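You operate a simulated robot arm through the tools that you are given. There is no shell and no other tool. Be economical: measure what you need, move in short steps, check, and stop when the job is done.

You run a simulated robot arm. Do the job below in one go: nothing can be reset, and whatever is moved stays where it is left.

## Task
Check and sort the cup in the loop, turn the dial off and slide the blue and purple clips in.
Fine: CLEAR goes on the green tray, HOLD on the purple tray.

The check looks at the end state, three seconds after you hand in, the way a careful person would. Anything else that was tipped, shoved, dropped, spilled or broken makes it a failure.

## Robot
A 7-joint arm with a two-finger parallel gripper, fixed in place. Base frame: the origin is at the foot of the arm, x ahead of it, y to its left, z up; the work surface is at about z = 860. Units: mm, rad, N and s.
With the tool pointing down near the work surface it reaches from about 240 to 680 mm from the base axis. Its first joint turns from -1.152 to 1.152 rad. Payload 2.4 kg.
The tool frame sits at the grasp point between the pads (the TCP): z along the fingers, y along the line on which they close. The tips reach 30 mm beyond it. The gripper opens to 94 mm. The fingers are 28 mm wide and 10 mm thick; the gripper's body (50 by 96 mm) begins 55 mm behind the TCP.
Orientation is that of the tool frame in the base frame, as a unit quaternion [w, x, y, z]. With the fingers straight down and closing along the base's y, the tool's x points along the base's -x, its y along +y and its z along -z.

## Interface
- The arm moves only by the tool jog_arm. Its argument "increments" is a list that holds one entry, the list of rows, each a list of 7 numbers: the turn, a rotation vector about the tool's x, y, z in rad, then the shift along the tool's x, y, z in mm, then the gripper command, from -1 (shut) to 1 (fully open), values between in proportion. In form: [[[wx, wy, wz, x, y, z, gripper], ...]]. A call has 1 to 12 rows; each row is the pose to reach, as a shift and turn from the pose commanded when the call began, along the tool's axes at that moment. Each row takes 0.2 s and may step no farther than 50 mm and 0.15 rad from the row before; otherwise, or with a gripper value out of range, the whole call is refused. Where a pose cannot be reached the arm comes as near as it can. A force on the tool above 50 N (or 10 N above the force at the start of the call, whichever is more), or a blocked arm, ends the call early, and 0.2 s more pass. The fingers move at their own pace (about 153 mm/s each) and stop on an object; they squeeze with about 38 N. The grip force told is the motor's: it shows also when the fingers shut on nothing. Time passes only in rows, and 0.2 s behind the last, so rows that repeat a pose let the fingers close. It gives the time, the measured TCP pose, the force on the tool (base axes), the opening and the grip force at its end, in the units of the frame above (readings bear some noise), with the torque about the TCP (base axes, N m) and any sound that the robot's microphone picked up.
- Cameras (640 x 400 px; columns grow to the right, rows downward): "scene" is fixed at [50.1, 483.9, 1450.7]; the picture's right is [-0.61, -0.79, 0.00], its down [-0.41, 0.32, -0.85] and it looks along [0.67, -0.52, -0.52] (base axes); focal length 313 px, centre (320, 200). "wrist" rides on the gripper at [76, 14, -102] in the tool frame; the picture's right is [-0.18, 0.98, 0.00], its down [-0.75, -0.14, -0.64] and it looks along [-0.63, -0.12, 0.77] (tool axes); focal length 243 px, centre (320, 200). There is no depth. A picture from a camera that has moved, and an enlarged one, comes with that camera's place and axes in the base frame and with its lens.
- capture(camera): a new picture of that camera. No time passes.
- zoom(camera, box): a new picture of the part [left, top, right, bottom] of that camera's present view, enlarged. No time passes.
- close_job(): hands the job in; it is judged then, once.

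Go step by step. Nothing tells you positions but the pictures and the camera data: compare them with the known pose of the tool, close in by small moves and look again before you grip or let go. The budget is 120 turns and 68 pictures, counting those below and the enlarged ones. Unless the task says otherwise, let go and move clear before handing in, and close with one line.

The tools are called after ">>>" by a JSON object that holds its "op" and its "data". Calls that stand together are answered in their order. jog_arm: Moves the arm, as the interface text tells. Its arguments: {"type":"object","properties":{"increments":{"type":"array","items":{"type":"array","items":{"type":"array","items":{"type":"number"}}}}},"required":["increments"]} The other tools are called the same way: capture (camera) takes a picture; zoom (camera, box) takes an enlarged picture of a part of a camera's view; close_job () hands the job in.

At the start:

```text
time: 0.0
tcp_pos: [464.8, -64.4, 1207.5]
orientation: [0.0, 0.001, 1.0, 0.0]
wrist_force: [-0.3, -0.6, -0.4]
torque: [-0.01, 0.01, 0.02]
opening: 93.9
grasp_force: 0.1
```

scene: 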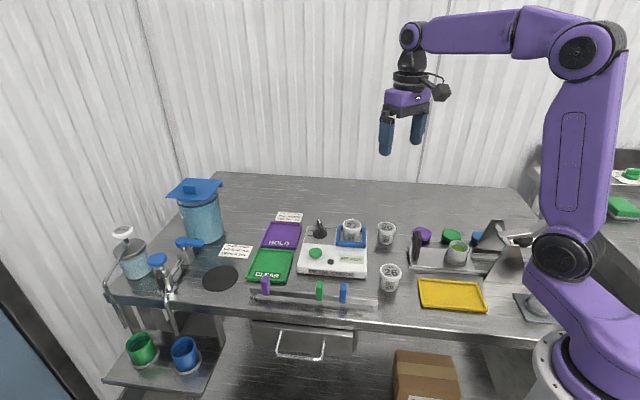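
wrist: 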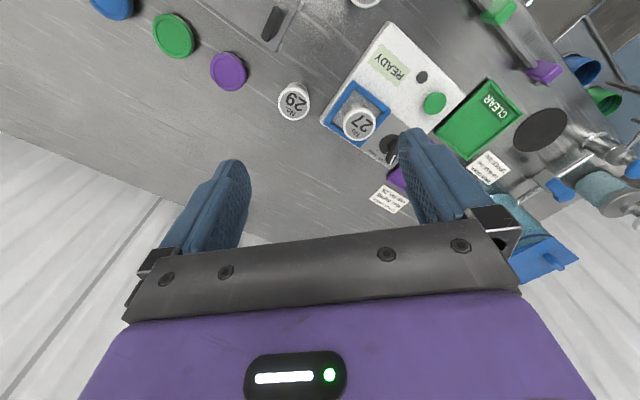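

I see a tester with a blue loop holding a cup, a green button, a READY display, a rail with clips, and notes. I'll zoom in to read the details.

>>> {"op": "zoom", "data": {"camera": "scene", "box": [290, 205, 410, 280]}}

>>> {"op": "zoom", "data": {"camera": "scene", "box": [240, 260, 400, 360]}}

>>> {"op": "zoom", "data": {"camera": "scene", "box": [210, 205, 320, 274]}}

>>> {"op": "zoom", "data": {"camera": "wrist", "box": [300, 0, 580, 175]}}

```text
5.33 times, centred on (350, 242) of scene
camera zoom: at [50.1, 483.9, 1450.7], right [-0.61, -0.79, 0.0], down [-0.41, 0.32, -0.85], along [0.67, -0.52, -0.52], focal length 1670 px, centre (160, -27)
```

zoom: 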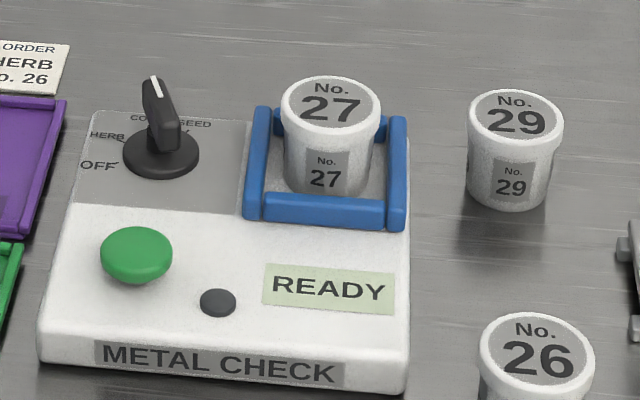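

```text
4.00 times, centred on (320, 310) of scene
camera zoom: at [50.1, 483.9, 1450.7], right [-0.61, -0.79, 0.0], down [-0.41, 0.32, -0.85], along [0.67, -0.52, -0.52], focal length 1252 px, centre (320, -240)
```

zoom: 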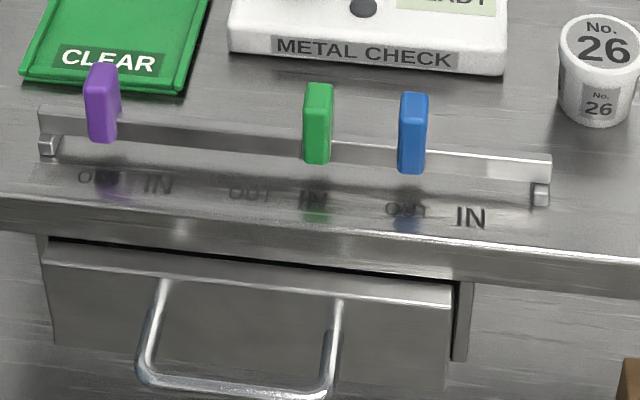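

```text
5.80 times, centred on (265, 240) of scene
camera zoom: at [50.1, 483.9, 1450.7], right [-0.61, -0.79, 0.0], down [-0.41, 0.32, -0.85], along [0.67, -0.52, -0.52], focal length 1815 px, centre (639, -29)
```

zoom: 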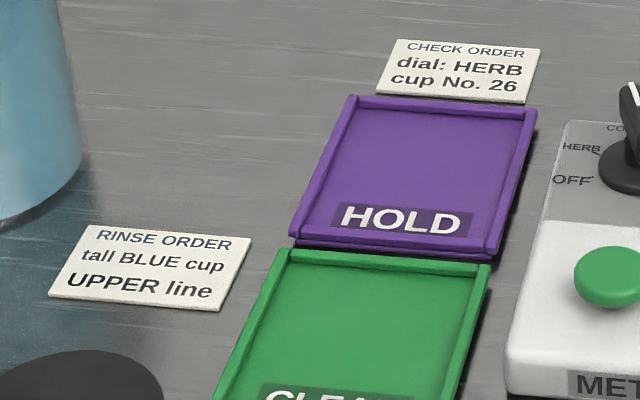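

```text
2.29 times, centred on (440, 88) of wrist
camera zoom: at [387.9, -50.4, 1310.0], right [0.18, 0.98, 0.0], down [0.75, -0.14, 0.64], along [0.63, -0.12, -0.77], focal length 555 px, centre (46, 457)
```

zoom: 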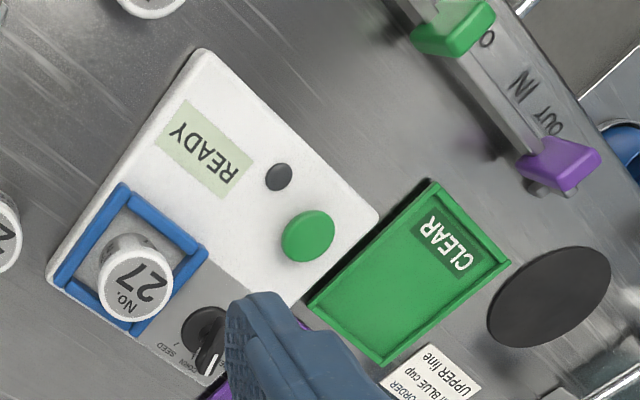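

The loop cup is No. 27, around (553,-19), and the card's HERB setting is for No. 26. I'm moving closer to read the dial and labels.

>>> {"op": "jog_arm", "data": {"increments": [[[0, 0, 0, 21, 26, 21, 1], [0, 0, 0, 42, 52, 43, 1], [0, 0, 0, 63, 78, 64, 1], [0, 0, 0, 84, 104, 85, 1], [0, 0, 0, 104, 129, 107, 1], [0, 0, 0, 104, 129, 107, 1]]]}}

>>> {"op": "capture", "data": {"camera": "wrist"}}

```text
time: 1.4
tcp_pos: [358.1, 64.1, 1098.5]
orientation: [0.0, 0.0, 1.0, 0.0]
wrist_force: [-0.2, -0.1, -0.2]
torque: [0.02, 0.0, 0.03]
opening: 94.2
grasp_force: 0.1
```

```text
61 pictures are left
camera wrist: at [282.3, 78.3, 1202.8], right [0.19, 0.98, 0.0], down [0.75, -0.14, 0.64], along [0.63, -0.12, -0.77], focal length 243 px, centre (320, 200)
```

wrist: 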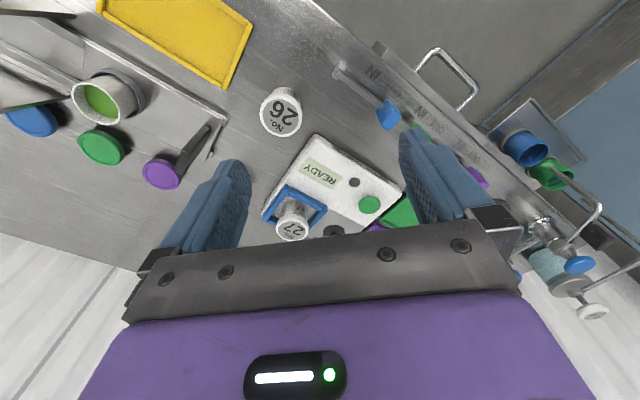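

The dial is hidden behind the fingers, so I'll move over the device to look straight at it.

>>> {"op": "jog_arm", "data": {"increments": [[[0, 0, 0, -46, -4, 4, 1], [0, 0, 0, -92, -8, 8, 1], [0, 0, 0, -138, -12, 12, 1], [0, 0, 0, -184, -16, 16, 1], [0, 0, 0, -227, -20, 20, 1], [0, 0, 0, -227, -20, 20, 1]]]}}

>>> {"op": "capture", "data": {"camera": "wrist"}}

```text
time: 2.8
tcp_pos: [588.0, 42.5, 1078.5]
orientation: [0.0, 0.001, 1.0, 0.001]
wrist_force: [0.4, -0.5, 0.2]
torque: [0.01, -0.01, -0.02]
opening: 93.6
grasp_force: 0.1
```

```text
60 pictures are left
camera wrist: at [511.2, 56.3, 1182.3], right [0.18, 0.98, 0.0], down [0.75, -0.14, 0.64], along [0.63, -0.12, -0.77], focal length 243 px, centre (320, 200)
```

wrist: 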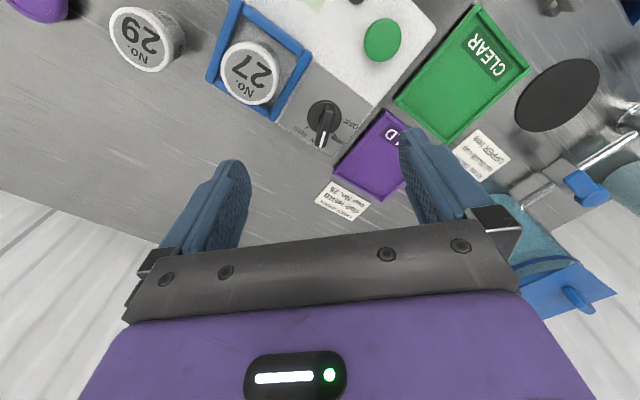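

>>> {"op": "zoom", "data": {"camera": "wrist", "box": [270, 80, 382, 150]}}

>>> {"op": "zoom", "data": {"camera": "wrist", "box": [200, 0, 440, 150]}}

```text
5.71 times, centred on (326, 115) of wrist
camera zoom: at [511.2, 56.3, 1182.3], right [0.18, 0.98, 0.0], down [0.75, -0.14, 0.64], along [0.63, -0.12, -0.77], focal length 1386 px, centre (286, 686)
```

zoom: 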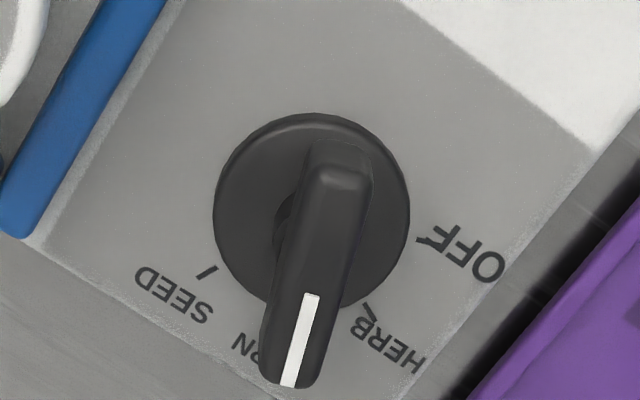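

```text
2.67 times, centred on (320, 75) of wrist
camera zoom: at [511.2, 56.3, 1182.3], right [0.18, 0.98, 0.0], down [0.75, -0.14, 0.64], along [0.63, -0.12, -0.77], focal length 647 px, centre (320, 533)
```

zoom: 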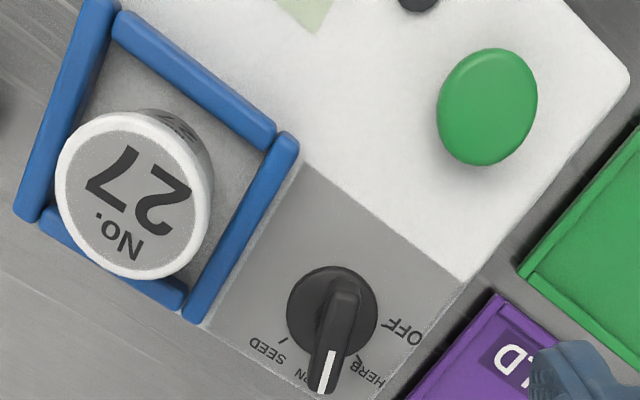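

The dial is on CORN and the loop holds No. 27. You asked for the loop cup, so I'll leave the No. 26 card alone and run the check as set. First I close the gripper and hover over the green button at about (553,108,905).

>>> {"op": "jog_arm", "data": {"increments": [[[0, 0, 0, 12, 22, 25, -1], [0, 0, 0, 24, 44, 50, -1], [0, 0, 0, 35, 65.5, 75, -1], [0, 0, 0, 35, 65.5, 98, -1], [0, 0, 0, 35, 65.5, 98, -1]]]}}

>>> {"op": "capture", "data": {"camera": "wrist"}}

>>> {"op": "zoom", "data": {"camera": "scene", "box": [270, 180, 398, 260]}}

```text
time: 4.0
tcp_pos: [553.5, 112.6, 979.6]
orientation: [0.0, 0.001, 1.0, 0.0]
wrist_force: [-0.7, 0.7, -0.2]
torque: [-0.07, 0.0, -0.01]
opening: 0.1
grasp_force: 33.0
```

```text
57 pictures are left
camera wrist: at [477.3, 126.5, 1083.9], right [0.18, 0.98, 0.0], down [0.75, -0.14, 0.64], along [0.63, -0.12, -0.77], focal length 243 px, centre (320, 200)
```

wrist: 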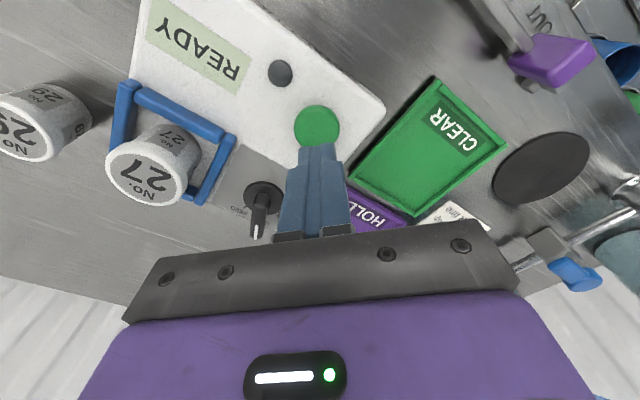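

```text
5.00 times, centred on (334, 220) of scene
camera zoom: at [50.1, 483.9, 1450.7], right [-0.61, -0.79, 0.0], down [-0.41, 0.32, -0.85], along [0.67, -0.52, -0.52], focal length 1565 px, centre (250, 100)
```

zoom: 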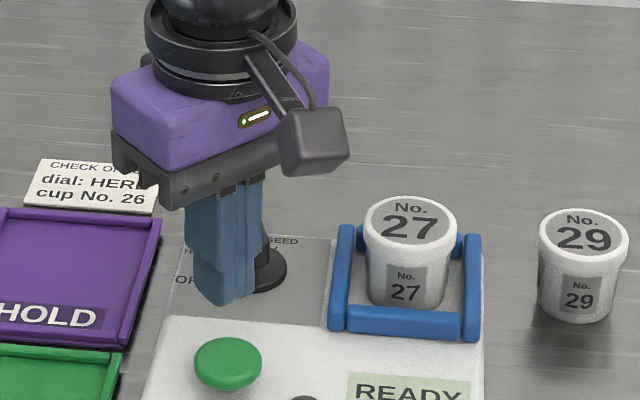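

The button is right below at (552,109.5), so I'm descending gently.

>>> {"op": "jog_arm", "data": {"increments": [[[0, 0, 0, 1, -3, 20, -1], [0, 0, 0, 1, -3, 36, -1], [0, 0, 0, 1, -3, 41, -1], [0, 0, 0, 1, -3, 44, -1], [0, 0, 0, 1, -3, 46, -1]]]}}

>>> {"op": "zoom", "data": {"camera": "scene", "box": [290, 205, 410, 280]}}

```text
time: 5.2
tcp_pos: [554.3, 107.3, 934.3]
orientation: [0.0, 0.0, 1.0, 0.0]
wrist_force: [0.8, -0.4, 1.1]
torque: [-0.03, -0.03, 0.04]
opening: 0.1
grasp_force: 32.8
```

```text
5.33 times, centred on (350, 242) of scene
camera zoom: at [50.1, 483.9, 1450.7], right [-0.61, -0.79, 0.0], down [-0.41, 0.32, -0.85], along [0.67, -0.52, -0.52], focal length 1670 px, centre (160, -27)
```

zoom: 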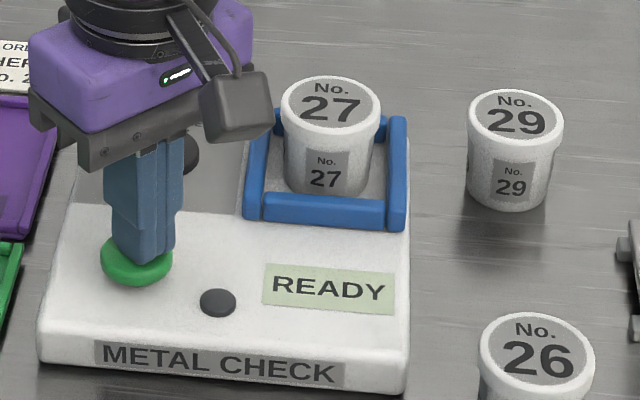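

The tips are at the button's surface and centred. Now I press in small steps.

>>> {"op": "jog_arm", "data": {"increments": [[[0, 0, 0, 0, 0, 2, -1], [0, 0, 0, 0, 0, 4, -1], [0, 0, 0, 0, 0, 5, -1]]]}}

>>> {"op": "zoom", "data": {"camera": "scene", "box": [290, 205, 410, 280]}}

```text
time: 6.0
tcp_pos: [552.2, 107.1, 930.5]
orientation: [0.001, 0.0, 1.0, 0.0]
wrist_force: [1.4, 1.9, 2.7]
torque: [0.05, -0.04, 0.01]
opening: 0.0
grasp_force: 32.8
heard: click
```

```text
5.33 times, centred on (350, 242) of scene
camera zoom: at [50.1, 483.9, 1450.7], right [-0.61, -0.79, 0.0], down [-0.41, 0.32, -0.85], along [0.67, -0.52, -0.52], focal length 1670 px, centre (160, -27)
```

zoom: 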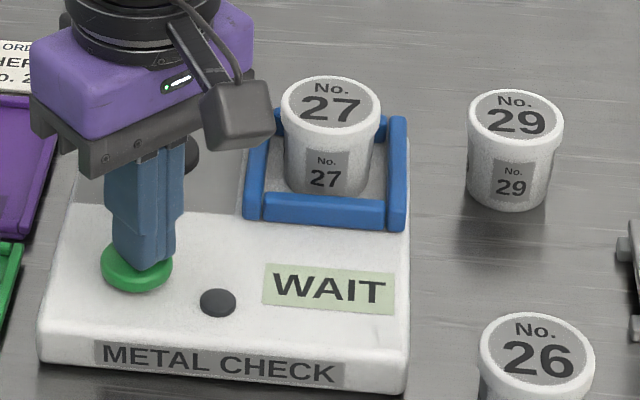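

A click, and the display now shows WAIT. I'll back straight off and wait for the verdict.

>>> {"op": "jog_arm", "data": {"increments": [[[0, 0, 0, 0, 0, -15, -1], [0, 0, 0, 0, 0, -40, -1], [0, 0, 0, 0, 0, -70, -1], [0, 0, 0, 0, 0, -70, -1], [0, 0, 0, 0, 0, -70, -1], [0, 0, 0, 0, 0, -70, -1], [0, 0, 0, 0, 0, -70, -1], [0, 0, 0, 0, 0, -70, -1]]]}}

>>> {"op": "zoom", "data": {"camera": "scene", "box": [290, 205, 410, 280]}}

```text
time: 7.8
tcp_pos: [551.5, 102.6, 1000.9]
orientation: [-0.001, 0.0, 1.0, 0.0]
wrist_force: [0.1, -0.4, 0.0]
torque: [0.02, -0.01, 0.02]
opening: 0.3
grasp_force: 32.4
```

```text
5.33 times, centred on (350, 242) of scene
camera zoom: at [50.1, 483.9, 1450.7], right [-0.61, -0.79, 0.0], down [-0.41, 0.32, -0.85], along [0.67, -0.52, -0.52], focal length 1670 px, centre (160, -27)
```

zoom: 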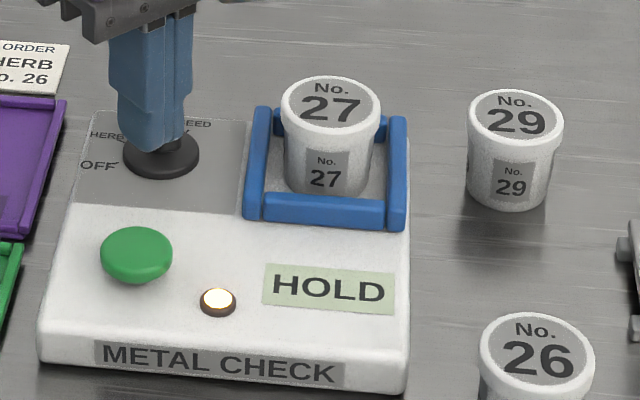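

The verdict is HOLD, so cup 27 goes to the purple tray. That tray is near the reach limit at about (700,114), so I'll grasp with the fingers tilted slightly outward. Hovering over the cup with the fingers open.

>>> {"op": "jog_arm", "data": {"increments": [[[0, 0, 0, 0, 0, -20, 1], [0, -0.1, 0, 0, -41, -20, 1], [0, -0.2, 0, 2, -82, -20, 1], [0, -0.3, 0, 2.8, -124, -10, 1], [0, -0.3, 0, 2.8, -124, 0, 1], [0, -0.3, 0, 2.8, -124, 0, 1]]]}}

>>> {"op": "capture", "data": {"camera": "wrist"}}

>>> {"op": "zoom", "data": {"camera": "scene", "box": [290, 195, 410, 270]}}

```text
time: 9.2
tcp_pos: [547.1, -16.7, 999.0]
orientation: [0.15, 0.001, 0.989, 0.0]
wrist_force: [-0.2, -0.1, 0.3]
torque: [-0.02, 0.0, -0.03]
opening: 94.3
grasp_force: 0.1
```

```text
52 pictures are left
camera wrist: at [443.1, -2.4, 1076.2], right [0.18, 0.98, 0.05], down [0.53, -0.14, 0.84], along [0.83, -0.12, -0.55], focal length 243 px, centre (320, 200)
```

wrist: 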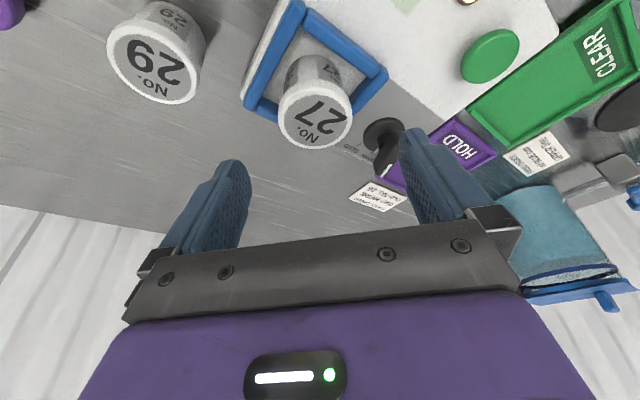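

```text
5.33 times, centred on (350, 232) of scene
camera zoom: at [50.1, 483.9, 1450.7], right [-0.61, -0.79, 0.0], down [-0.41, 0.32, -0.85], along [0.67, -0.52, -0.52], focal length 1670 px, centre (160, 27)
```

zoom: 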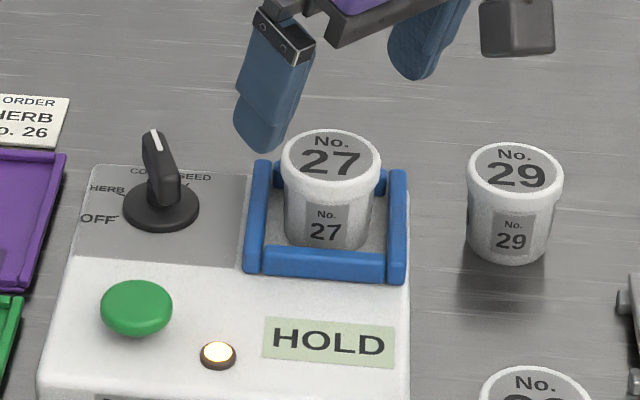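

The cup centre is at (550,-16) with its lid at about z 937. I'm lowering the fingers around its upper part and will check clearance over the loop.

>>> {"op": "jog_arm", "data": {"increments": [[[0, 0, 0, 7, 1, 20, 1], [0, 0, 0, 14, 1, 40, 1], [0, 0, 0, 18, 1, 53, 1], [0, 0, 0, 19.8, 1, 57, 1], [0, 0, 0, 19.8, 1, 57, 1]]]}}

>>> {"op": "zoom", "data": {"camera": "scene", "box": [310, 195, 406, 255]}}

>>> {"op": "capture", "data": {"camera": "wrist"}}

```text
time: 10.4
tcp_pos: [546.2, -14.3, 939.8]
orientation: [0.149, 0.001, 0.989, -0.001]
wrist_force: [-0.9, 0.1, 0.1]
torque: [-0.01, 0.0, -0.01]
opening: 93.9
grasp_force: 0.0
```

```text
6.67 times, centred on (358, 225) of scene
camera zoom: at [50.1, 483.9, 1450.7], right [-0.61, -0.79, 0.0], down [-0.41, 0.32, -0.85], along [0.67, -0.52, -0.52], focal length 2087 px, centre (67, 33)
```

zoom: 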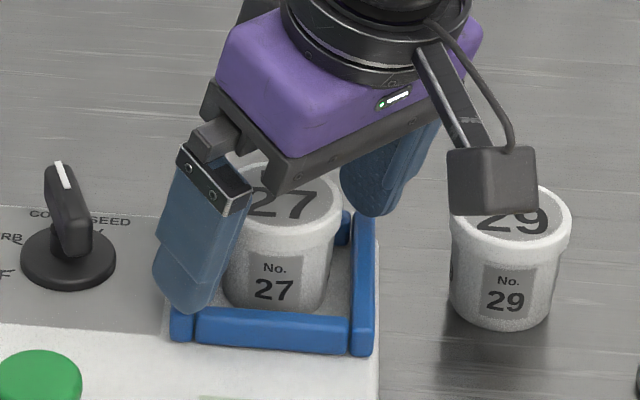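

```text
49 pictures are left
camera wrist: at [442.3, -0.7, 1017.1], right [0.18, 0.98, 0.05], down [0.53, -0.14, 0.84], along [0.83, -0.12, -0.55], focal length 243 px, centre (320, 200)
```

wrist: 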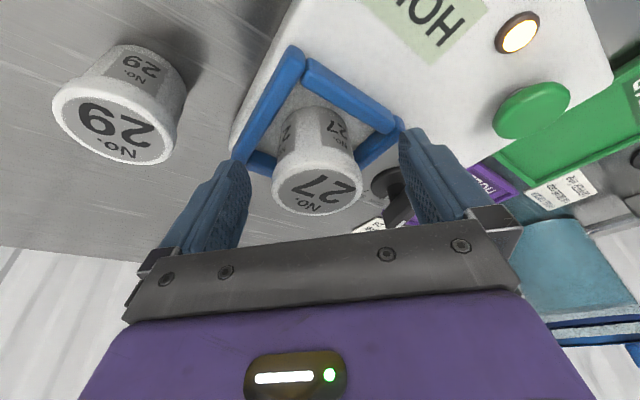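

The lid is centred and the bars top out at about 901–905. I'll raise 3 mm for clearance and close.

>>> {"op": "jog_arm", "data": {"increments": [[[0, 0, 0, -0.9, 0, -2.9, 1], [0, 0, 0, -0.9, 0, -2.9, 0.2], [0, 0, 0, -0.9, 0, -2.9, -0.2], [0, 0, 0, -0.9, 0, -2.9, -0.5], [0, 0, 0, -0.9, 0, -2.9, -1], [0, 0, 0, -0.9, 0, -2.9, -1]]]}}

>>> {"op": "capture", "data": {"camera": "wrist"}}

```text
time: 11.8
tcp_pos: [546.4, -15.3, 944.2]
orientation: [0.149, 0.0, 0.989, -0.001]
wrist_force: [0.0, -0.2, 1.4]
torque: [0.04, -0.01, -0.03]
opening: 50.1
grasp_force: 38.1
```

```text
48 pictures are left
camera wrist: at [442.7, -0.2, 1020.3], right [0.18, 0.98, 0.05], down [0.53, -0.14, 0.84], along [0.83, -0.12, -0.55], focal length 243 px, centre (320, 200)
```

wrist: 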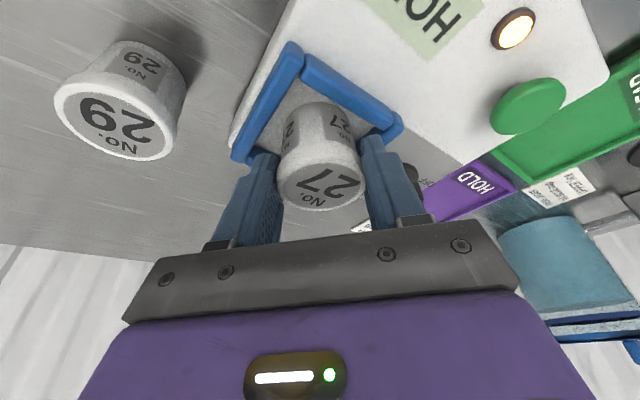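

The cup is gripped, with the opening at 50 mm. Lifting straight up.

>>> {"op": "jog_arm", "data": {"increments": [[[0, 0, 0, -3, 0, -9.6, -1], [0, 0, 0, -8.9, 0, -28.7, -1], [0, 0, 0, -17.8, 0, -57.3, -1], [0, 0, 0, -23.7, 0, -76.4, -1], [0, 0, 0, -23.7, 0, -76.4, -1]]]}}

>>> {"op": "zoom", "data": {"camera": "scene", "box": [240, 160, 400, 260]}}

```text
time: 13.0
tcp_pos: [548.1, -15.9, 1021.6]
orientation: [0.15, 0.0, 0.989, 0.0]
wrist_force: [0.2, -0.6, -1.1]
torque: [-0.03, -0.03, 0.01]
opening: 49.8
grasp_force: 38.3
```

```text
4.00 times, centred on (320, 210) of scene
camera zoom: at [50.1, 483.9, 1450.7], right [-0.61, -0.79, 0.0], down [-0.41, 0.32, -0.85], along [0.67, -0.52, -0.52], focal length 1252 px, centre (320, 160)
```

zoom: 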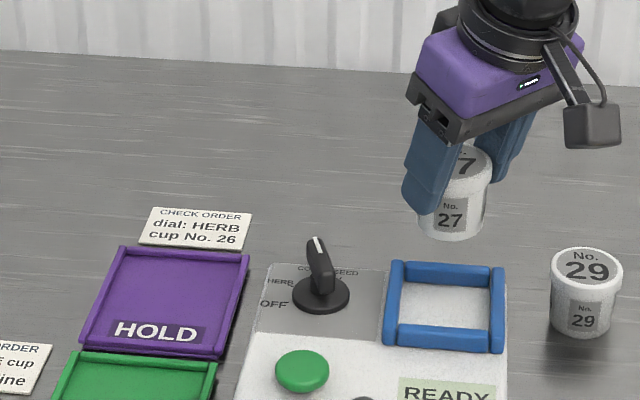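

The cup is clear. I'm carrying it at height to above the purple tray.

>>> {"op": "jog_arm", "data": {"increments": [[[0, 0, 0, -27.7, 26.2, 8.6, -1], [0, 0, 0, -55.4, 52.4, 17.2, -1], [0, 0, 0, -83.1, 78.6, 25.7, -1], [0, 0, 0, -110.8, 104.8, 34.3, -1], [0, 0, 0, -138.5, 131, 42.9, -1], [0, 0, 0, -138.5, 131, 42.9, -1]]]}}

>>> {"op": "capture", "data": {"camera": "wrist"}}

>>> {"op": "zoom", "data": {"camera": "scene", "box": [200, 160, 360, 260]}}

```text
time: 14.4
tcp_pos: [692.7, 114.2, 1021.5]
orientation: [0.15, 0.0, 0.989, 0.0]
wrist_force: [-0.1, -0.2, -0.4]
torque: [-0.01, -0.02, 0.01]
opening: 49.9
grasp_force: 37.7
```

```text
46 pictures are left
camera wrist: at [589.6, 128.4, 1098.4], right [0.18, 0.98, 0.05], down [0.53, -0.14, 0.84], along [0.83, -0.12, -0.55], focal length 243 px, centre (320, 200)
```

wrist: 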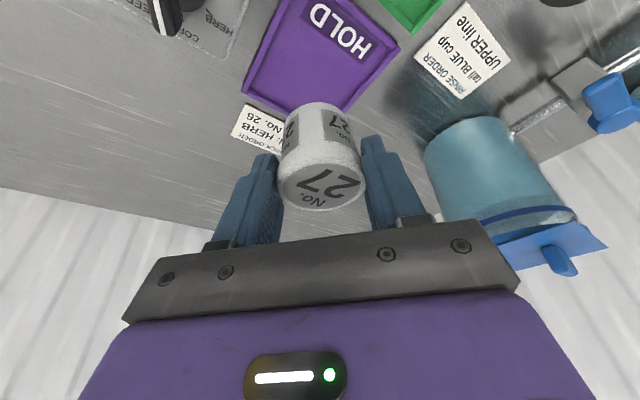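

```text
4.00 times, centred on (280, 210) of scene
camera zoom: at [50.1, 483.9, 1450.7], right [-0.61, -0.79, 0.0], down [-0.41, 0.32, -0.85], along [0.67, -0.52, -0.52], focal length 1252 px, centre (480, 160)
```

zoom: 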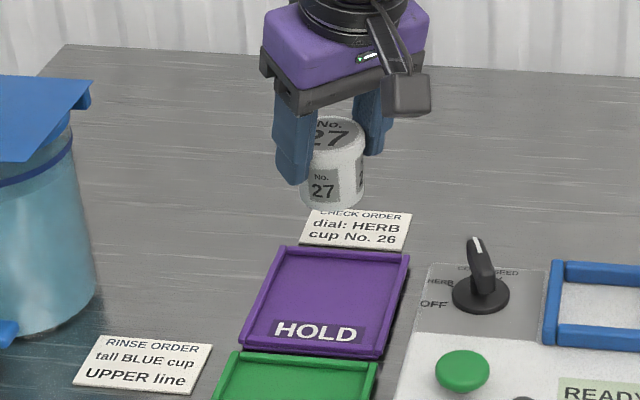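

The tray corners put its centre at about (714,114), and the cup will land about 11 mm nearer than that, well inside. Descending.

>>> {"op": "jog_arm", "data": {"increments": [[[0, 0, 0, 4, 0, 25, -1], [0, 0, 0, 9, 0, 50, -1], [0, 0, 0, 15, 0, 75, -1], [0, 0, 0, 18, 0, 86, -1], [0, 0, 0, 19.6, 0, 90.2, -1], [0, 0, 0, 19.6, 0, 90.2, -1]]]}}

>>> {"op": "zoom", "data": {"camera": "scene", "box": [230, 195, 326, 255]}}

```text
time: 15.8
tcp_pos: [701.0, 116.2, 930.6]
orientation: [0.149, 0.0, 0.989, -0.001]
wrist_force: [0.6, -0.8, -0.6]
torque: [0.03, 0.0, 0.0]
opening: 49.9
grasp_force: 37.7
```

```text
6.67 times, centred on (278, 225) of scene
camera zoom: at [50.1, 483.9, 1450.7], right [-0.61, -0.79, 0.0], down [-0.41, 0.32, -0.85], along [0.67, -0.52, -0.52], focal length 2087 px, centre (600, 33)
```

zoom: 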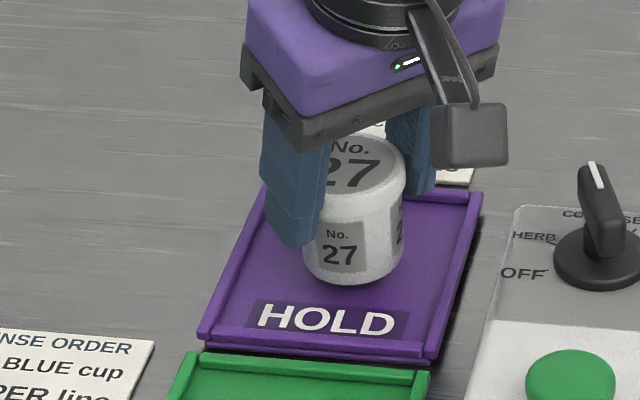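

It's above the tray and well inside it. Lowering the last bit in small steps.

>>> {"op": "jog_arm", "data": {"increments": [[[0, 0, 0, 0.9, 0, 2.9, -1], [0, 0, 0, 1.5, 0, 4.8, -1], [0, 0, 0, 2.1, 0, 6.7, -1]]]}}

```text
time: 16.6
tcp_pos: [700.7, 114.0, 923.0]
orientation: [0.15, 0.0, 0.989, 0.0]
wrist_force: [-1.1, 0.2, -0.8]
torque: [0.01, 0.01, -0.02]
opening: 49.8
grasp_force: 37.4
```

>>> {"op": "jog_arm", "data": {"increments": [[[0, 0, 0, 0.6, 0, 1.9, -1], [0, 0, 0, 1.2, 0, 3.8, -1]]]}}

>>> {"op": "zoom", "data": {"camera": "scene", "box": [230, 195, 326, 255]}}

```text
time: 17.2
tcp_pos: [699.5, 114.3, 919.4]
orientation: [0.149, 0.0, 0.989, 0.0]
wrist_force: [0.6, -0.3, -0.7]
torque: [0.0, 0.01, -0.01]
opening: 49.8
grasp_force: 37.6
```

```text
6.67 times, centred on (278, 225) of scene
camera zoom: at [50.1, 483.9, 1450.7], right [-0.61, -0.79, 0.0], down [-0.41, 0.32, -0.85], along [0.67, -0.52, -0.52], focal length 2087 px, centre (600, 33)
```

zoom: 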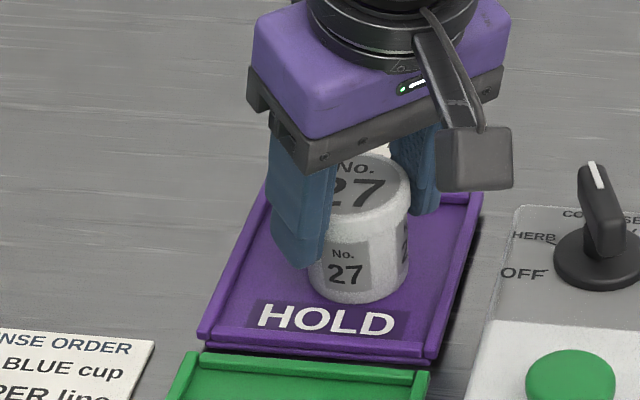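

>>> {"op": "jog_arm", "data": {"increments": [[[0, 0, 0, 0.3, 0, 1, -1], [0, 0, 0, 0.6, 0, 1.9, -1]]]}}

```text
time: 17.8
tcp_pos: [701.5, 113.5, 920.0]
orientation: [0.152, -0.001, 0.988, 0.002]
wrist_force: [-3.6, -0.1, 11.1]
torque: [0.24, 0.15, 0.07]
opening: 49.9
grasp_force: 38.2
```

It's touching down at 11 N. I ease back slightly, then open.

>>> {"op": "jog_arm", "data": {"increments": [[[0, 0, 0, -0.2, 0, -0.8, -1], [0, 0, 0, -0.2, 0, -0.8, -0.1], [0, 0, 0, -0.2, 0, -0.8, 0.4], [0, 0, 0, -0.2, 0, -0.8, 1], [0, 0, 0, -0.2, 0, -0.8, 1]]]}}

>>> {"op": "capture", "data": {"camera": "wrist"}}

```text
time: 19.0
tcp_pos: [699.7, 115.8, 918.7]
orientation: [0.149, 0.0, 0.989, 0.001]
wrist_force: [-0.1, 0.7, 0.1]
torque: [0.0, 0.01, 0.03]
opening: 94.1
grasp_force: 0.1
```

```text
42 pictures are left
camera wrist: at [595.8, 128.7, 995.2], right [0.18, 0.98, 0.05], down [0.53, -0.14, 0.84], along [0.83, -0.12, -0.55], focal length 243 px, centre (320, 200)
```

wrist: 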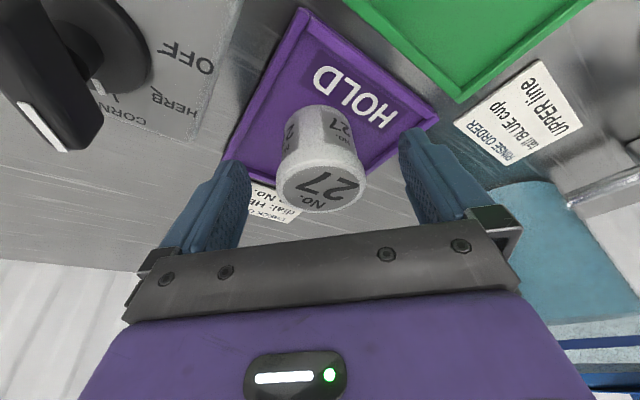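

The cup is standing in the HOLD tray. I'm retreating upward, then moving upright above the dial at about (620,41).

>>> {"op": "jog_arm", "data": {"increments": [[[0, 0, 0, -8.9, 0, -28.7, 1], [0, 0, 0, -17.8, 0, -57.3, 1], [0, 0, 0, -26.6, 0, -86, 1], [0, 0.1, 0, -1.1, -24.7, -93.9, 0], [0, 0.2, 0, 24.3, -49.3, -101.8, 0], [0, 0.3, 0, 49.8, -74, -109.6, 0], [0, 0.3, 0, 49.8, -74, -109.6, 0]]]}}

>>> {"op": "jog_arm", "data": {"increments": [[[0, 0, 0.13, 0, 0, 0, 0], [0, 0, 0.26, 0, 0, 0, 0], [0, 0, 0.385, 0, 0, 0, 0], [0, 0, 0.385, 0, 0, 0, 0]]]}}

>>> {"op": "capture", "data": {"camera": "wrist"}}

>>> {"op": "zoom", "data": {"camera": "scene", "box": [240, 170, 368, 250]}}

```text
time: 20.6
tcp_pos: [618.3, 41.0, 1006.9]
orientation: [0.0, 0.0, 1.0, 0.0]
wrist_force: [0.1, 0.3, -0.1]
torque: [0.01, 0.03, -0.01]
opening: 47.1
grasp_force: 0.0
```

```text
time: 21.6
tcp_pos: [619.8, 40.9, 1007.5]
orientation: [0.0, 0.192, 0.981, 0.0]
wrist_force: [0.6, 0.0, 0.4]
torque: [0.03, 0.0, -0.01]
opening: 47.1
grasp_force: 0.2
```

```text
41 pictures are left
camera wrist: at [554.1, 82.9, 1111.3], right [0.54, 0.84, 0.0], down [0.64, -0.42, 0.64], along [0.54, -0.35, -0.77], focal length 243 px, centre (320, 200)
```

wrist: 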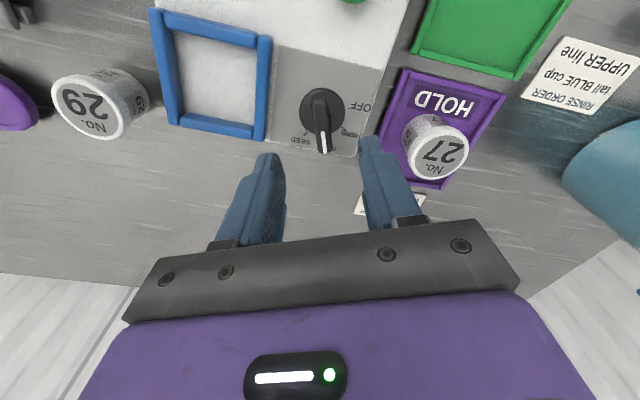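

```text
5.00 times, centred on (304, 210) of scene
camera zoom: at [50.1, 483.9, 1450.7], right [-0.61, -0.79, 0.0], down [-0.41, 0.32, -0.85], along [0.67, -0.52, -0.52], focal length 1565 px, centre (400, 150)
```

zoom: 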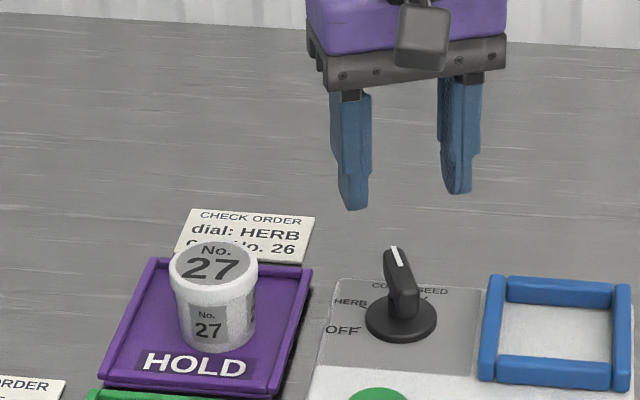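

The dial centre is confirmed at about (620,42), with its ridge along roughly -24°, which matches the yaw. Descending around the ridge.

>>> {"op": "jog_arm", "data": {"increments": [[[0, 0, 0, 0, 0.9, 25, 0], [0, 0, 0, 0, 0.9, 50, 0], [0, 0, 0, 0, 0.9, 70, 0], [0, 0, 0, 0, 0.9, 79, 0], [0, 0, 0, 0, 0.9, 79, 0]]]}}

>>> {"op": "capture", "data": {"camera": "wrist"}}

>>> {"op": "zoom", "data": {"camera": "scene", "box": [280, 200, 360, 250]}}

```text
time: 22.8
tcp_pos: [621.4, 40.7, 928.5]
orientation: [0.0, 0.192, 0.981, 0.0]
wrist_force: [-0.1, -0.2, 0.0]
torque: [0.0, 0.01, 0.0]
opening: 47.0
grasp_force: 0.2
```

```text
39 pictures are left
camera wrist: at [555.4, 82.7, 1032.4], right [0.54, 0.84, 0.0], down [0.65, -0.41, 0.64], along [0.54, -0.35, -0.77], focal length 243 px, centre (320, 200)
```

wrist: 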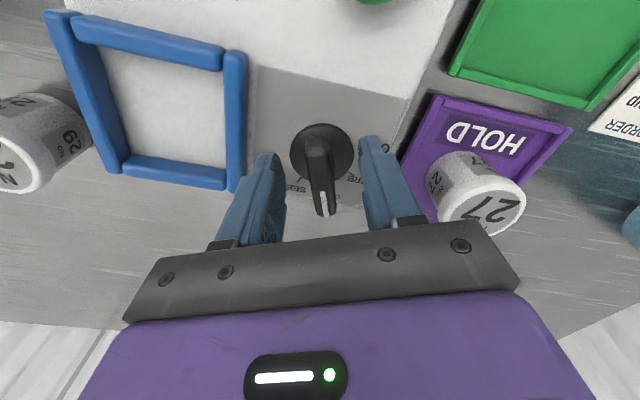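

```text
8.00 times, centred on (320, 225) of scene
camera zoom: at [50.1, 483.9, 1450.7], right [-0.61, -0.79, 0.0], down [-0.41, 0.32, -0.85], along [0.67, -0.52, -0.52], focal length 2505 px, centre (320, 0)
```

zoom: 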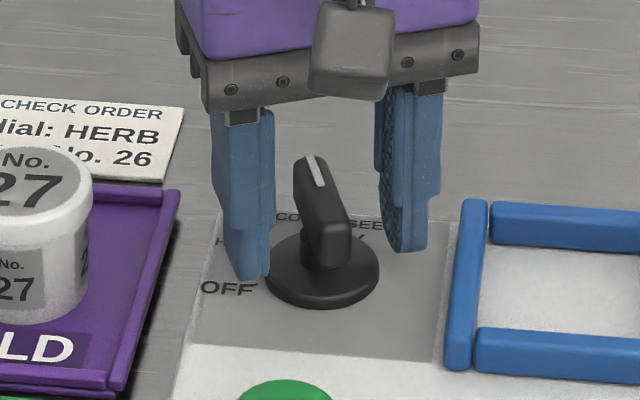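

The ridge sits between the pads. Closing on it.

>>> {"op": "jog_arm", "data": {"increments": [[[0, 0, 0, 0, 0, 0, -0.4], [0, 0, 0, 0, 0, 0, -0.8], [0, 0, 0, 0, 0, 0, -1], [0, 0, 0, 0, 0, 0, -1]]]}}

```text
time: 23.8
tcp_pos: [622.2, 42.3, 931.2]
orientation: [0.002, 0.191, 0.982, 0.001]
wrist_force: [-7.7, 2.4, 38.1]
torque: [0.24, 0.85, -0.04]
opening: 23.3
grasp_force: 45.3
```

There's an upward force of 38 N, so the tips are riding on the dial's disc. I'll open, raise about 7 mm and close again.

>>> {"op": "jog_arm", "data": {"increments": [[[0, 0, 0, 0, 0, 0, -0.2], [0, 0, 0, 0, 0, 0, 0], [0, 0, 0, 0, 0, -7, 0], [0, 0, 0, 0, 0, -7, 0]]]}}

>>> {"op": "zoom", "data": {"camera": "scene", "box": [280, 200, 360, 250]}}

```text
time: 24.8
tcp_pos: [620.4, 39.6, 935.9]
orientation: [0.0, 0.191, 0.982, 0.0]
wrist_force: [-0.2, 1.2, -0.2]
torque: [-0.02, 0.01, -0.01]
opening: 46.9
grasp_force: 0.0
```

```text
8.00 times, centred on (320, 225) of scene
camera zoom: at [50.1, 483.9, 1450.7], right [-0.61, -0.79, 0.0], down [-0.41, 0.32, -0.85], along [0.67, -0.52, -0.52], focal length 2505 px, centre (320, 0)
```

zoom: 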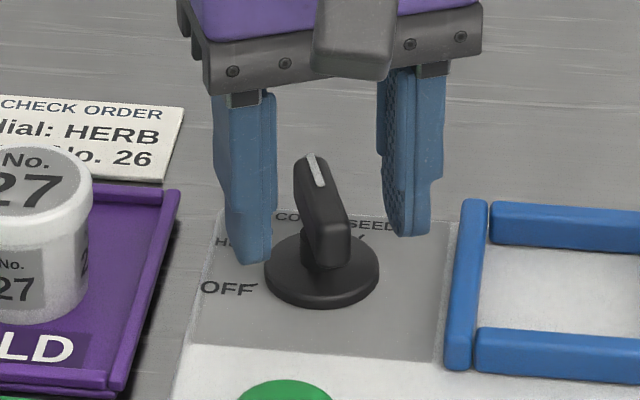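

>>> {"op": "jog_arm", "data": {"increments": [[[0, 0, 0, 0, 0, 0, -0.4], [0, 0, 0, 0, 0, 0, -0.8], [0, 0, 0, 0, 0, 0, -1], [0, 0, 0, 0, 0, 0, -1]]]}}

>>> {"op": "zoom", "data": {"camera": "scene", "box": [280, 200, 360, 250]}}

```text
time: 25.8
tcp_pos: [621.3, 41.9, 936.5]
orientation: [0.002, 0.19, 0.982, 0.0]
wrist_force: [3.5, 5.6, 11.2]
torque: [0.09, 0.5, -0.01]
opening: 12.9
grasp_force: 44.5
```

```text
8.00 times, centred on (320, 225) of scene
camera zoom: at [50.0, 484.1, 1450.7], right [-0.61, -0.79, 0.0], down [-0.41, 0.32, -0.85], along [0.67, -0.52, -0.52], focal length 2505 px, centre (320, 0)
```

zoom: 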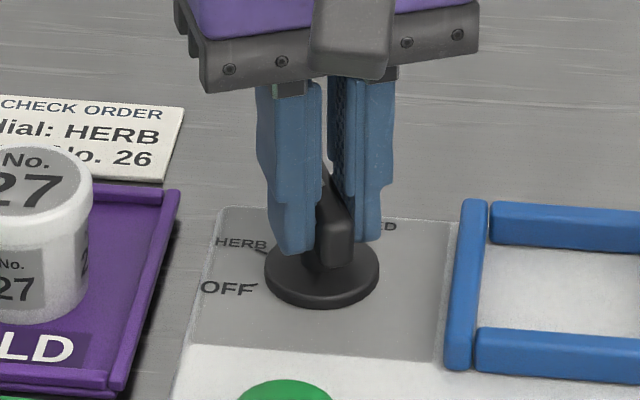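

The ridge is gripped (12.9 mm). I'll ease up 2 mm, then turn counter-clockwise about 79° from CORN to OFF.

>>> {"op": "jog_arm", "data": {"increments": [[[0, 0, 0, 0, 0, -2, -1], [0, 0, -0.1, 0, 0, -2, -1], [0, 0, -0.2, 0, 0, -2, -1], [0, 0, -0.3, 0, 0, -2, -1], [0, 0, -0.4, 0, 0, -2, -1], [0, 0, -0.5, 0, 0, -2, -1], [0, 0, -0.6, 0, 0, -2, -1], [0, 0, -0.7, 0, 0, -2, -1], [0, 0, -0.7, 0, 0, -2, -1]]]}}

>>> {"op": "zoom", "data": {"camera": "scene", "box": [280, 200, 360, 250]}}

```text
time: 27.8
tcp_pos: [621.7, 41.1, 937.8]
orientation: [0.0, -0.156, 0.988, -0.001]
wrist_force: [7.6, -9.5, -26.1]
torque: [0.18, -1.09, 0.0]
opening: 12.7
grasp_force: 44.9
```

```text
8.00 times, centred on (320, 225) of scene
camera zoom: at [50.9, 483.7, 1450.8], right [-0.61, -0.79, 0.0], down [-0.41, 0.32, -0.85], along [0.67, -0.52, -0.52], focal length 2505 px, centre (320, 0)
```

zoom: 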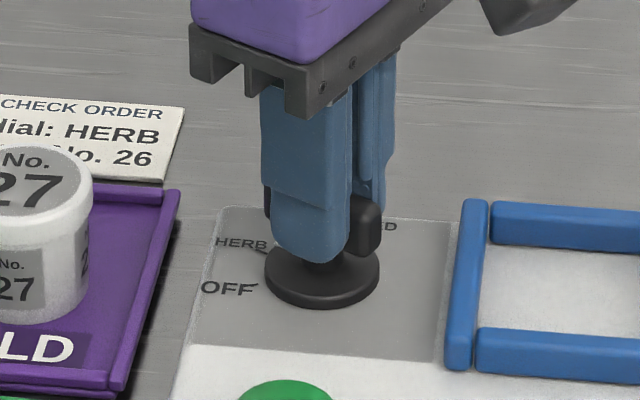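

The dial is turning with the gripper. I'll relax 1 mm downward and continue the remaining 39°.

>>> {"op": "jog_arm", "data": {"increments": [[[0, 0, 0, 0, 0, 1.2, -1], [0, 0, -0.1, 0, 0, 1.2, -1], [0, 0, -0.2, 0, 0, 1.2, -1], [0, 0, -0.3, 0, 0, 1.2, -1], [0, 0, -0.4, 0, 0, 1.2, -1], [0, 0, -0.5, 0, 0, 1.2, -1], [0, 0, -0.6, 0, 0, 1.2, -1], [0, 0, -0.69, 0, 0, 1.2, -1], [0, 0, -0.69, 0, 0, 1.2, -1]]]}}

>>> {"op": "zoom", "data": {"camera": "scene", "box": [280, 200, 360, 250]}}

```text
time: 29.8
tcp_pos: [623.1, 38.0, 938.0]
orientation: [0.001, -0.481, 0.877, -0.001]
wrist_force: [22.2, -18.4, -23.4]
torque: [-0.71, 0.37, -0.07]
opening: 13.0
grasp_force: 45.2
```

```text
8.00 times, centred on (320, 225) of scene
camera zoom: at [51.3, 483.5, 1450.9], right [-0.61, -0.79, 0.0], down [-0.41, 0.32, -0.85], along [0.67, -0.52, -0.52], focal length 2505 px, centre (320, 0)
```

zoom: 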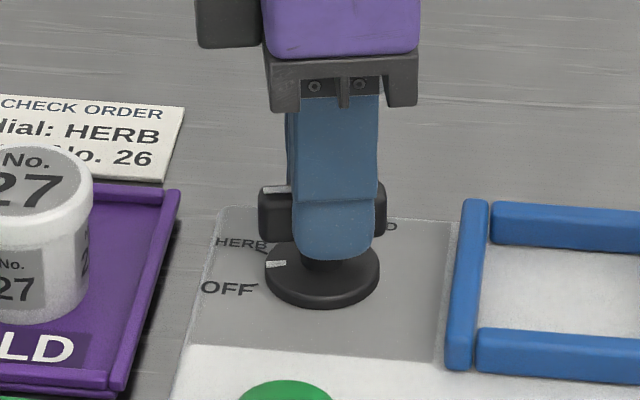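

The mark is about 9° short of OFF, so I'm turning a little more.

>>> {"op": "jog_arm", "data": {"increments": [[[0, 0, -0.08, 0, 0, 0.6, -1], [0, 0, -0.14, 0, 0, 0.6, -1], [0, 0, -0.14, 0, 0, 0.6, -1]]]}}

>>> {"op": "zoom", "data": {"camera": "scene", "box": [280, 200, 360, 250]}}

```text
time: 30.6
tcp_pos: [622.2, 38.2, 936.8]
orientation: [0.003, -0.539, 0.842, -0.003]
wrist_force: [26.7, -17.0, -10.3]
torque: [-0.89, 0.72, -1.07]
opening: 12.6
grasp_force: 44.9
```

```text
8.00 times, centred on (320, 225) of scene
camera zoom: at [51.1, 483.5, 1450.8], right [-0.61, -0.79, 0.0], down [-0.41, 0.32, -0.85], along [0.67, -0.52, -0.52], focal length 2505 px, centre (320, 0)
```

zoom: 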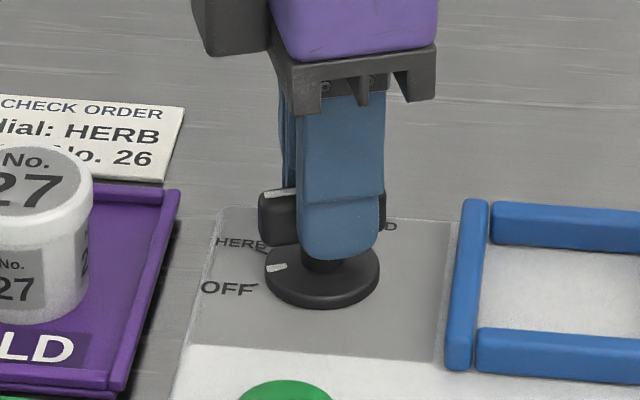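

Torque rose to 1.07 Nm, so the dial has reached its end stop at OFF. I relieve, open and rise to check.

>>> {"op": "jog_arm", "data": {"increments": [[[0, 0, 0.03, 0, 0, 0, -1], [0, 0, 0.03, 0, 0, 0, -0.6], [0, 0, 0.03, 0, 0, 0, -0.3], [0, 0, 0.03, 0, 0, 0, -0.1], [0, 0, 0.03, 0, 0, -20, -0.1], [0, 0, 0.03, 0, 0, -60, -0.1], [0, 0, 0.03, 0, 0, -100, -0.1], [0, 0, 0.03, 0, 0, -100, -0.1]]]}}

>>> {"op": "zoom", "data": {"camera": "scene", "box": [280, 200, 360, 250]}}

>>> {"op": "capture", "data": {"camera": "wrist"}}

```text
time: 32.4
tcp_pos: [622.4, 42.3, 1035.5]
orientation: [0.0, -0.529, 0.849, 0.0]
wrist_force: [0.7, -0.1, 0.9]
torque: [0.01, -0.01, -0.02]
opening: 42.3
grasp_force: 0.0
```

```text
8.00 times, centred on (320, 225) of scene
camera zoom: at [50.1, 483.9, 1450.7], right [-0.61, -0.79, 0.0], down [-0.41, 0.32, -0.85], along [0.67, -0.52, -0.52], focal length 2505 px, centre (320, 0)
```

zoom: 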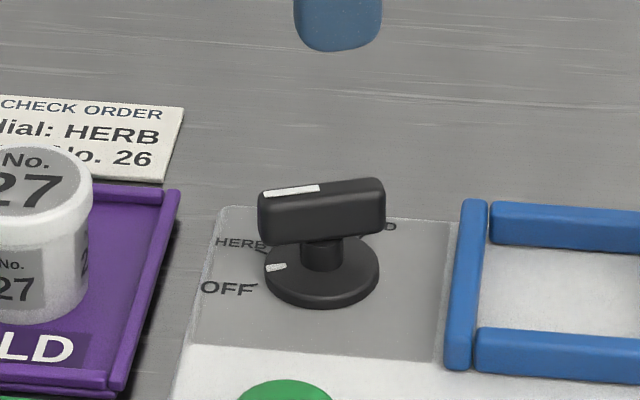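

```text
31 pictures are left
camera wrist: at [575.2, -20.0, 1139.3], right [-0.8, 0.6, 0.0], down [0.46, 0.61, 0.64], along [0.38, 0.51, -0.77], focal length 243 px, centre (320, 200)
```

wrist: 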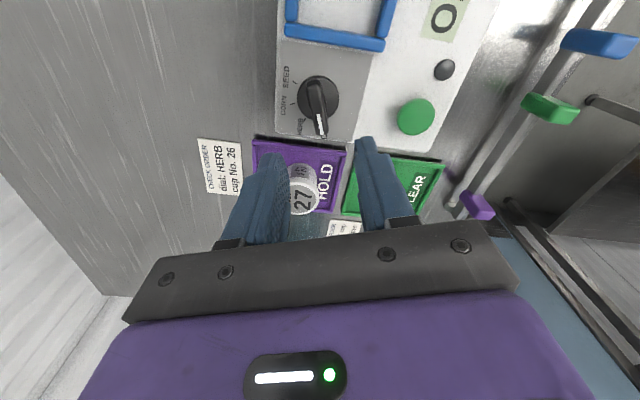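

>>> {"op": "zoom", "data": {"camera": "wrist", "box": [270, 60, 366, 150]}}

>>> {"op": "zoom", "data": {"camera": "scene", "box": [290, 205, 410, 280]}}

```text
4.44 times, centred on (318, 105) of wrist
camera zoom: at [575.2, -20.0, 1139.3], right [-0.8, 0.6, 0.0], down [0.46, 0.61, 0.64], along [0.38, 0.51, -0.77], focal length 1078 px, centre (329, 622)
```

zoom: 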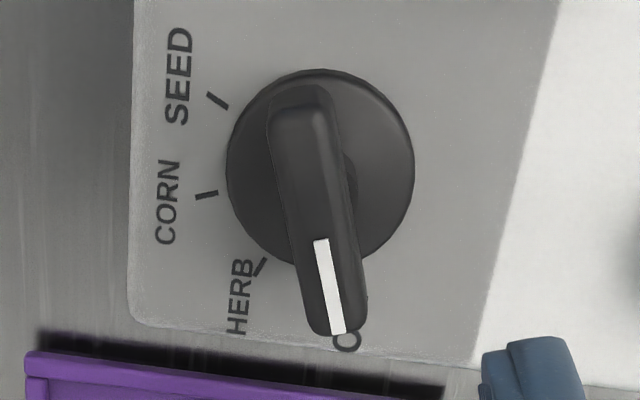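

```text
5.33 times, centred on (350, 242) of scene
camera zoom: at [50.1, 483.9, 1450.7], right [-0.61, -0.79, 0.0], down [-0.41, 0.32, -0.85], along [0.67, -0.52, -0.52], focal length 1670 px, centre (160, -27)
```

zoom: 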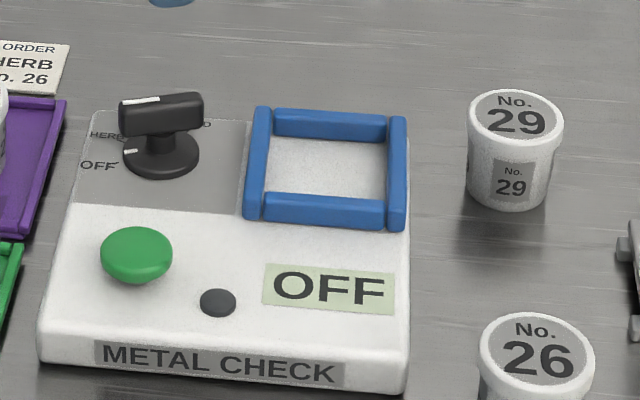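

The display reads OFF. Next the clips: blue is at about (407,142,900), purple at about (535,267,900), and the rail runs along 45°. Moving above the blue one, aligned across the rail.

>>> {"op": "jog_arm", "data": {"increments": [[[0, 0, 0.066, 0.7, 47, 0, -0.1], [0, 0, 0.132, 1.4, 94, 0, -0.1], [0, 0, 0.198, 2, 141, 0, -0.1], [0, 0, 0.264, 2.7, 188, 0, -0.1], [0, 0, 0.33, 3.4, 235, 0, -0.1], [0, 0, 0.33, 3.4, 235, 0, -0.1]]]}}

>>> {"op": "capture", "data": {"camera": "wrist"}}

```text
time: 33.8
tcp_pos: [405.6, 143.9, 1033.2]
orientation: [0.0, -0.383, 0.924, -0.001]
wrist_force: [0.0, -0.4, 0.5]
torque: [-0.01, -0.03, 0.0]
opening: 42.2
grasp_force: 0.0
```

```text
28 pictures are left
camera wrist: at [341.3, 100.0, 1138.1], right [-0.56, 0.83, 0.0], down [0.63, 0.43, 0.64], along [0.53, 0.36, -0.77], focal length 243 px, centre (320, 200)
```

wrist: 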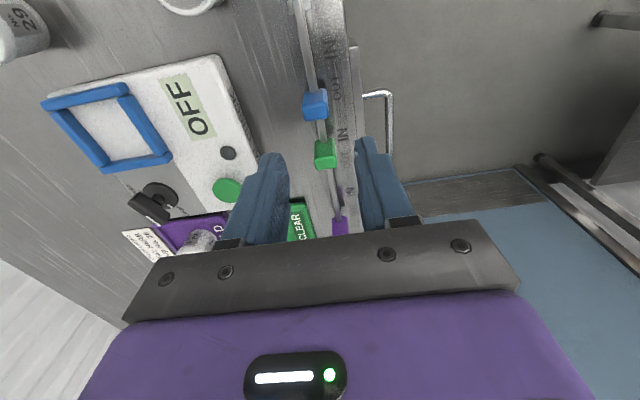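

>>> {"op": "zoom", "data": {"camera": "wrist", "box": [260, 0, 388, 170]}}

```text
2.35 times, centred on (324, 85) of wrist
camera zoom: at [341.3, 100.0, 1138.1], right [-0.56, 0.83, 0.0], down [0.63, 0.43, 0.64], along [0.53, 0.36, -0.77], focal length 571 px, centre (311, 471)
```

zoom: 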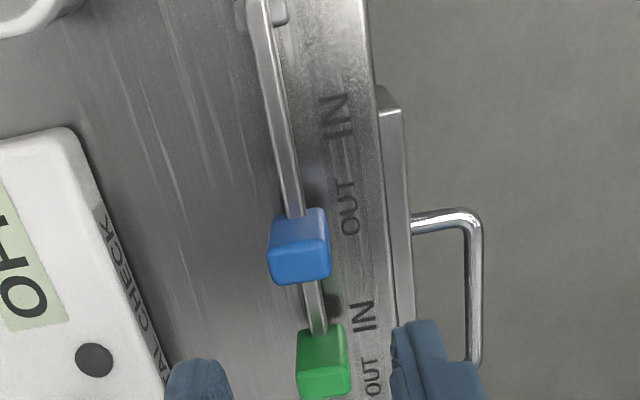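

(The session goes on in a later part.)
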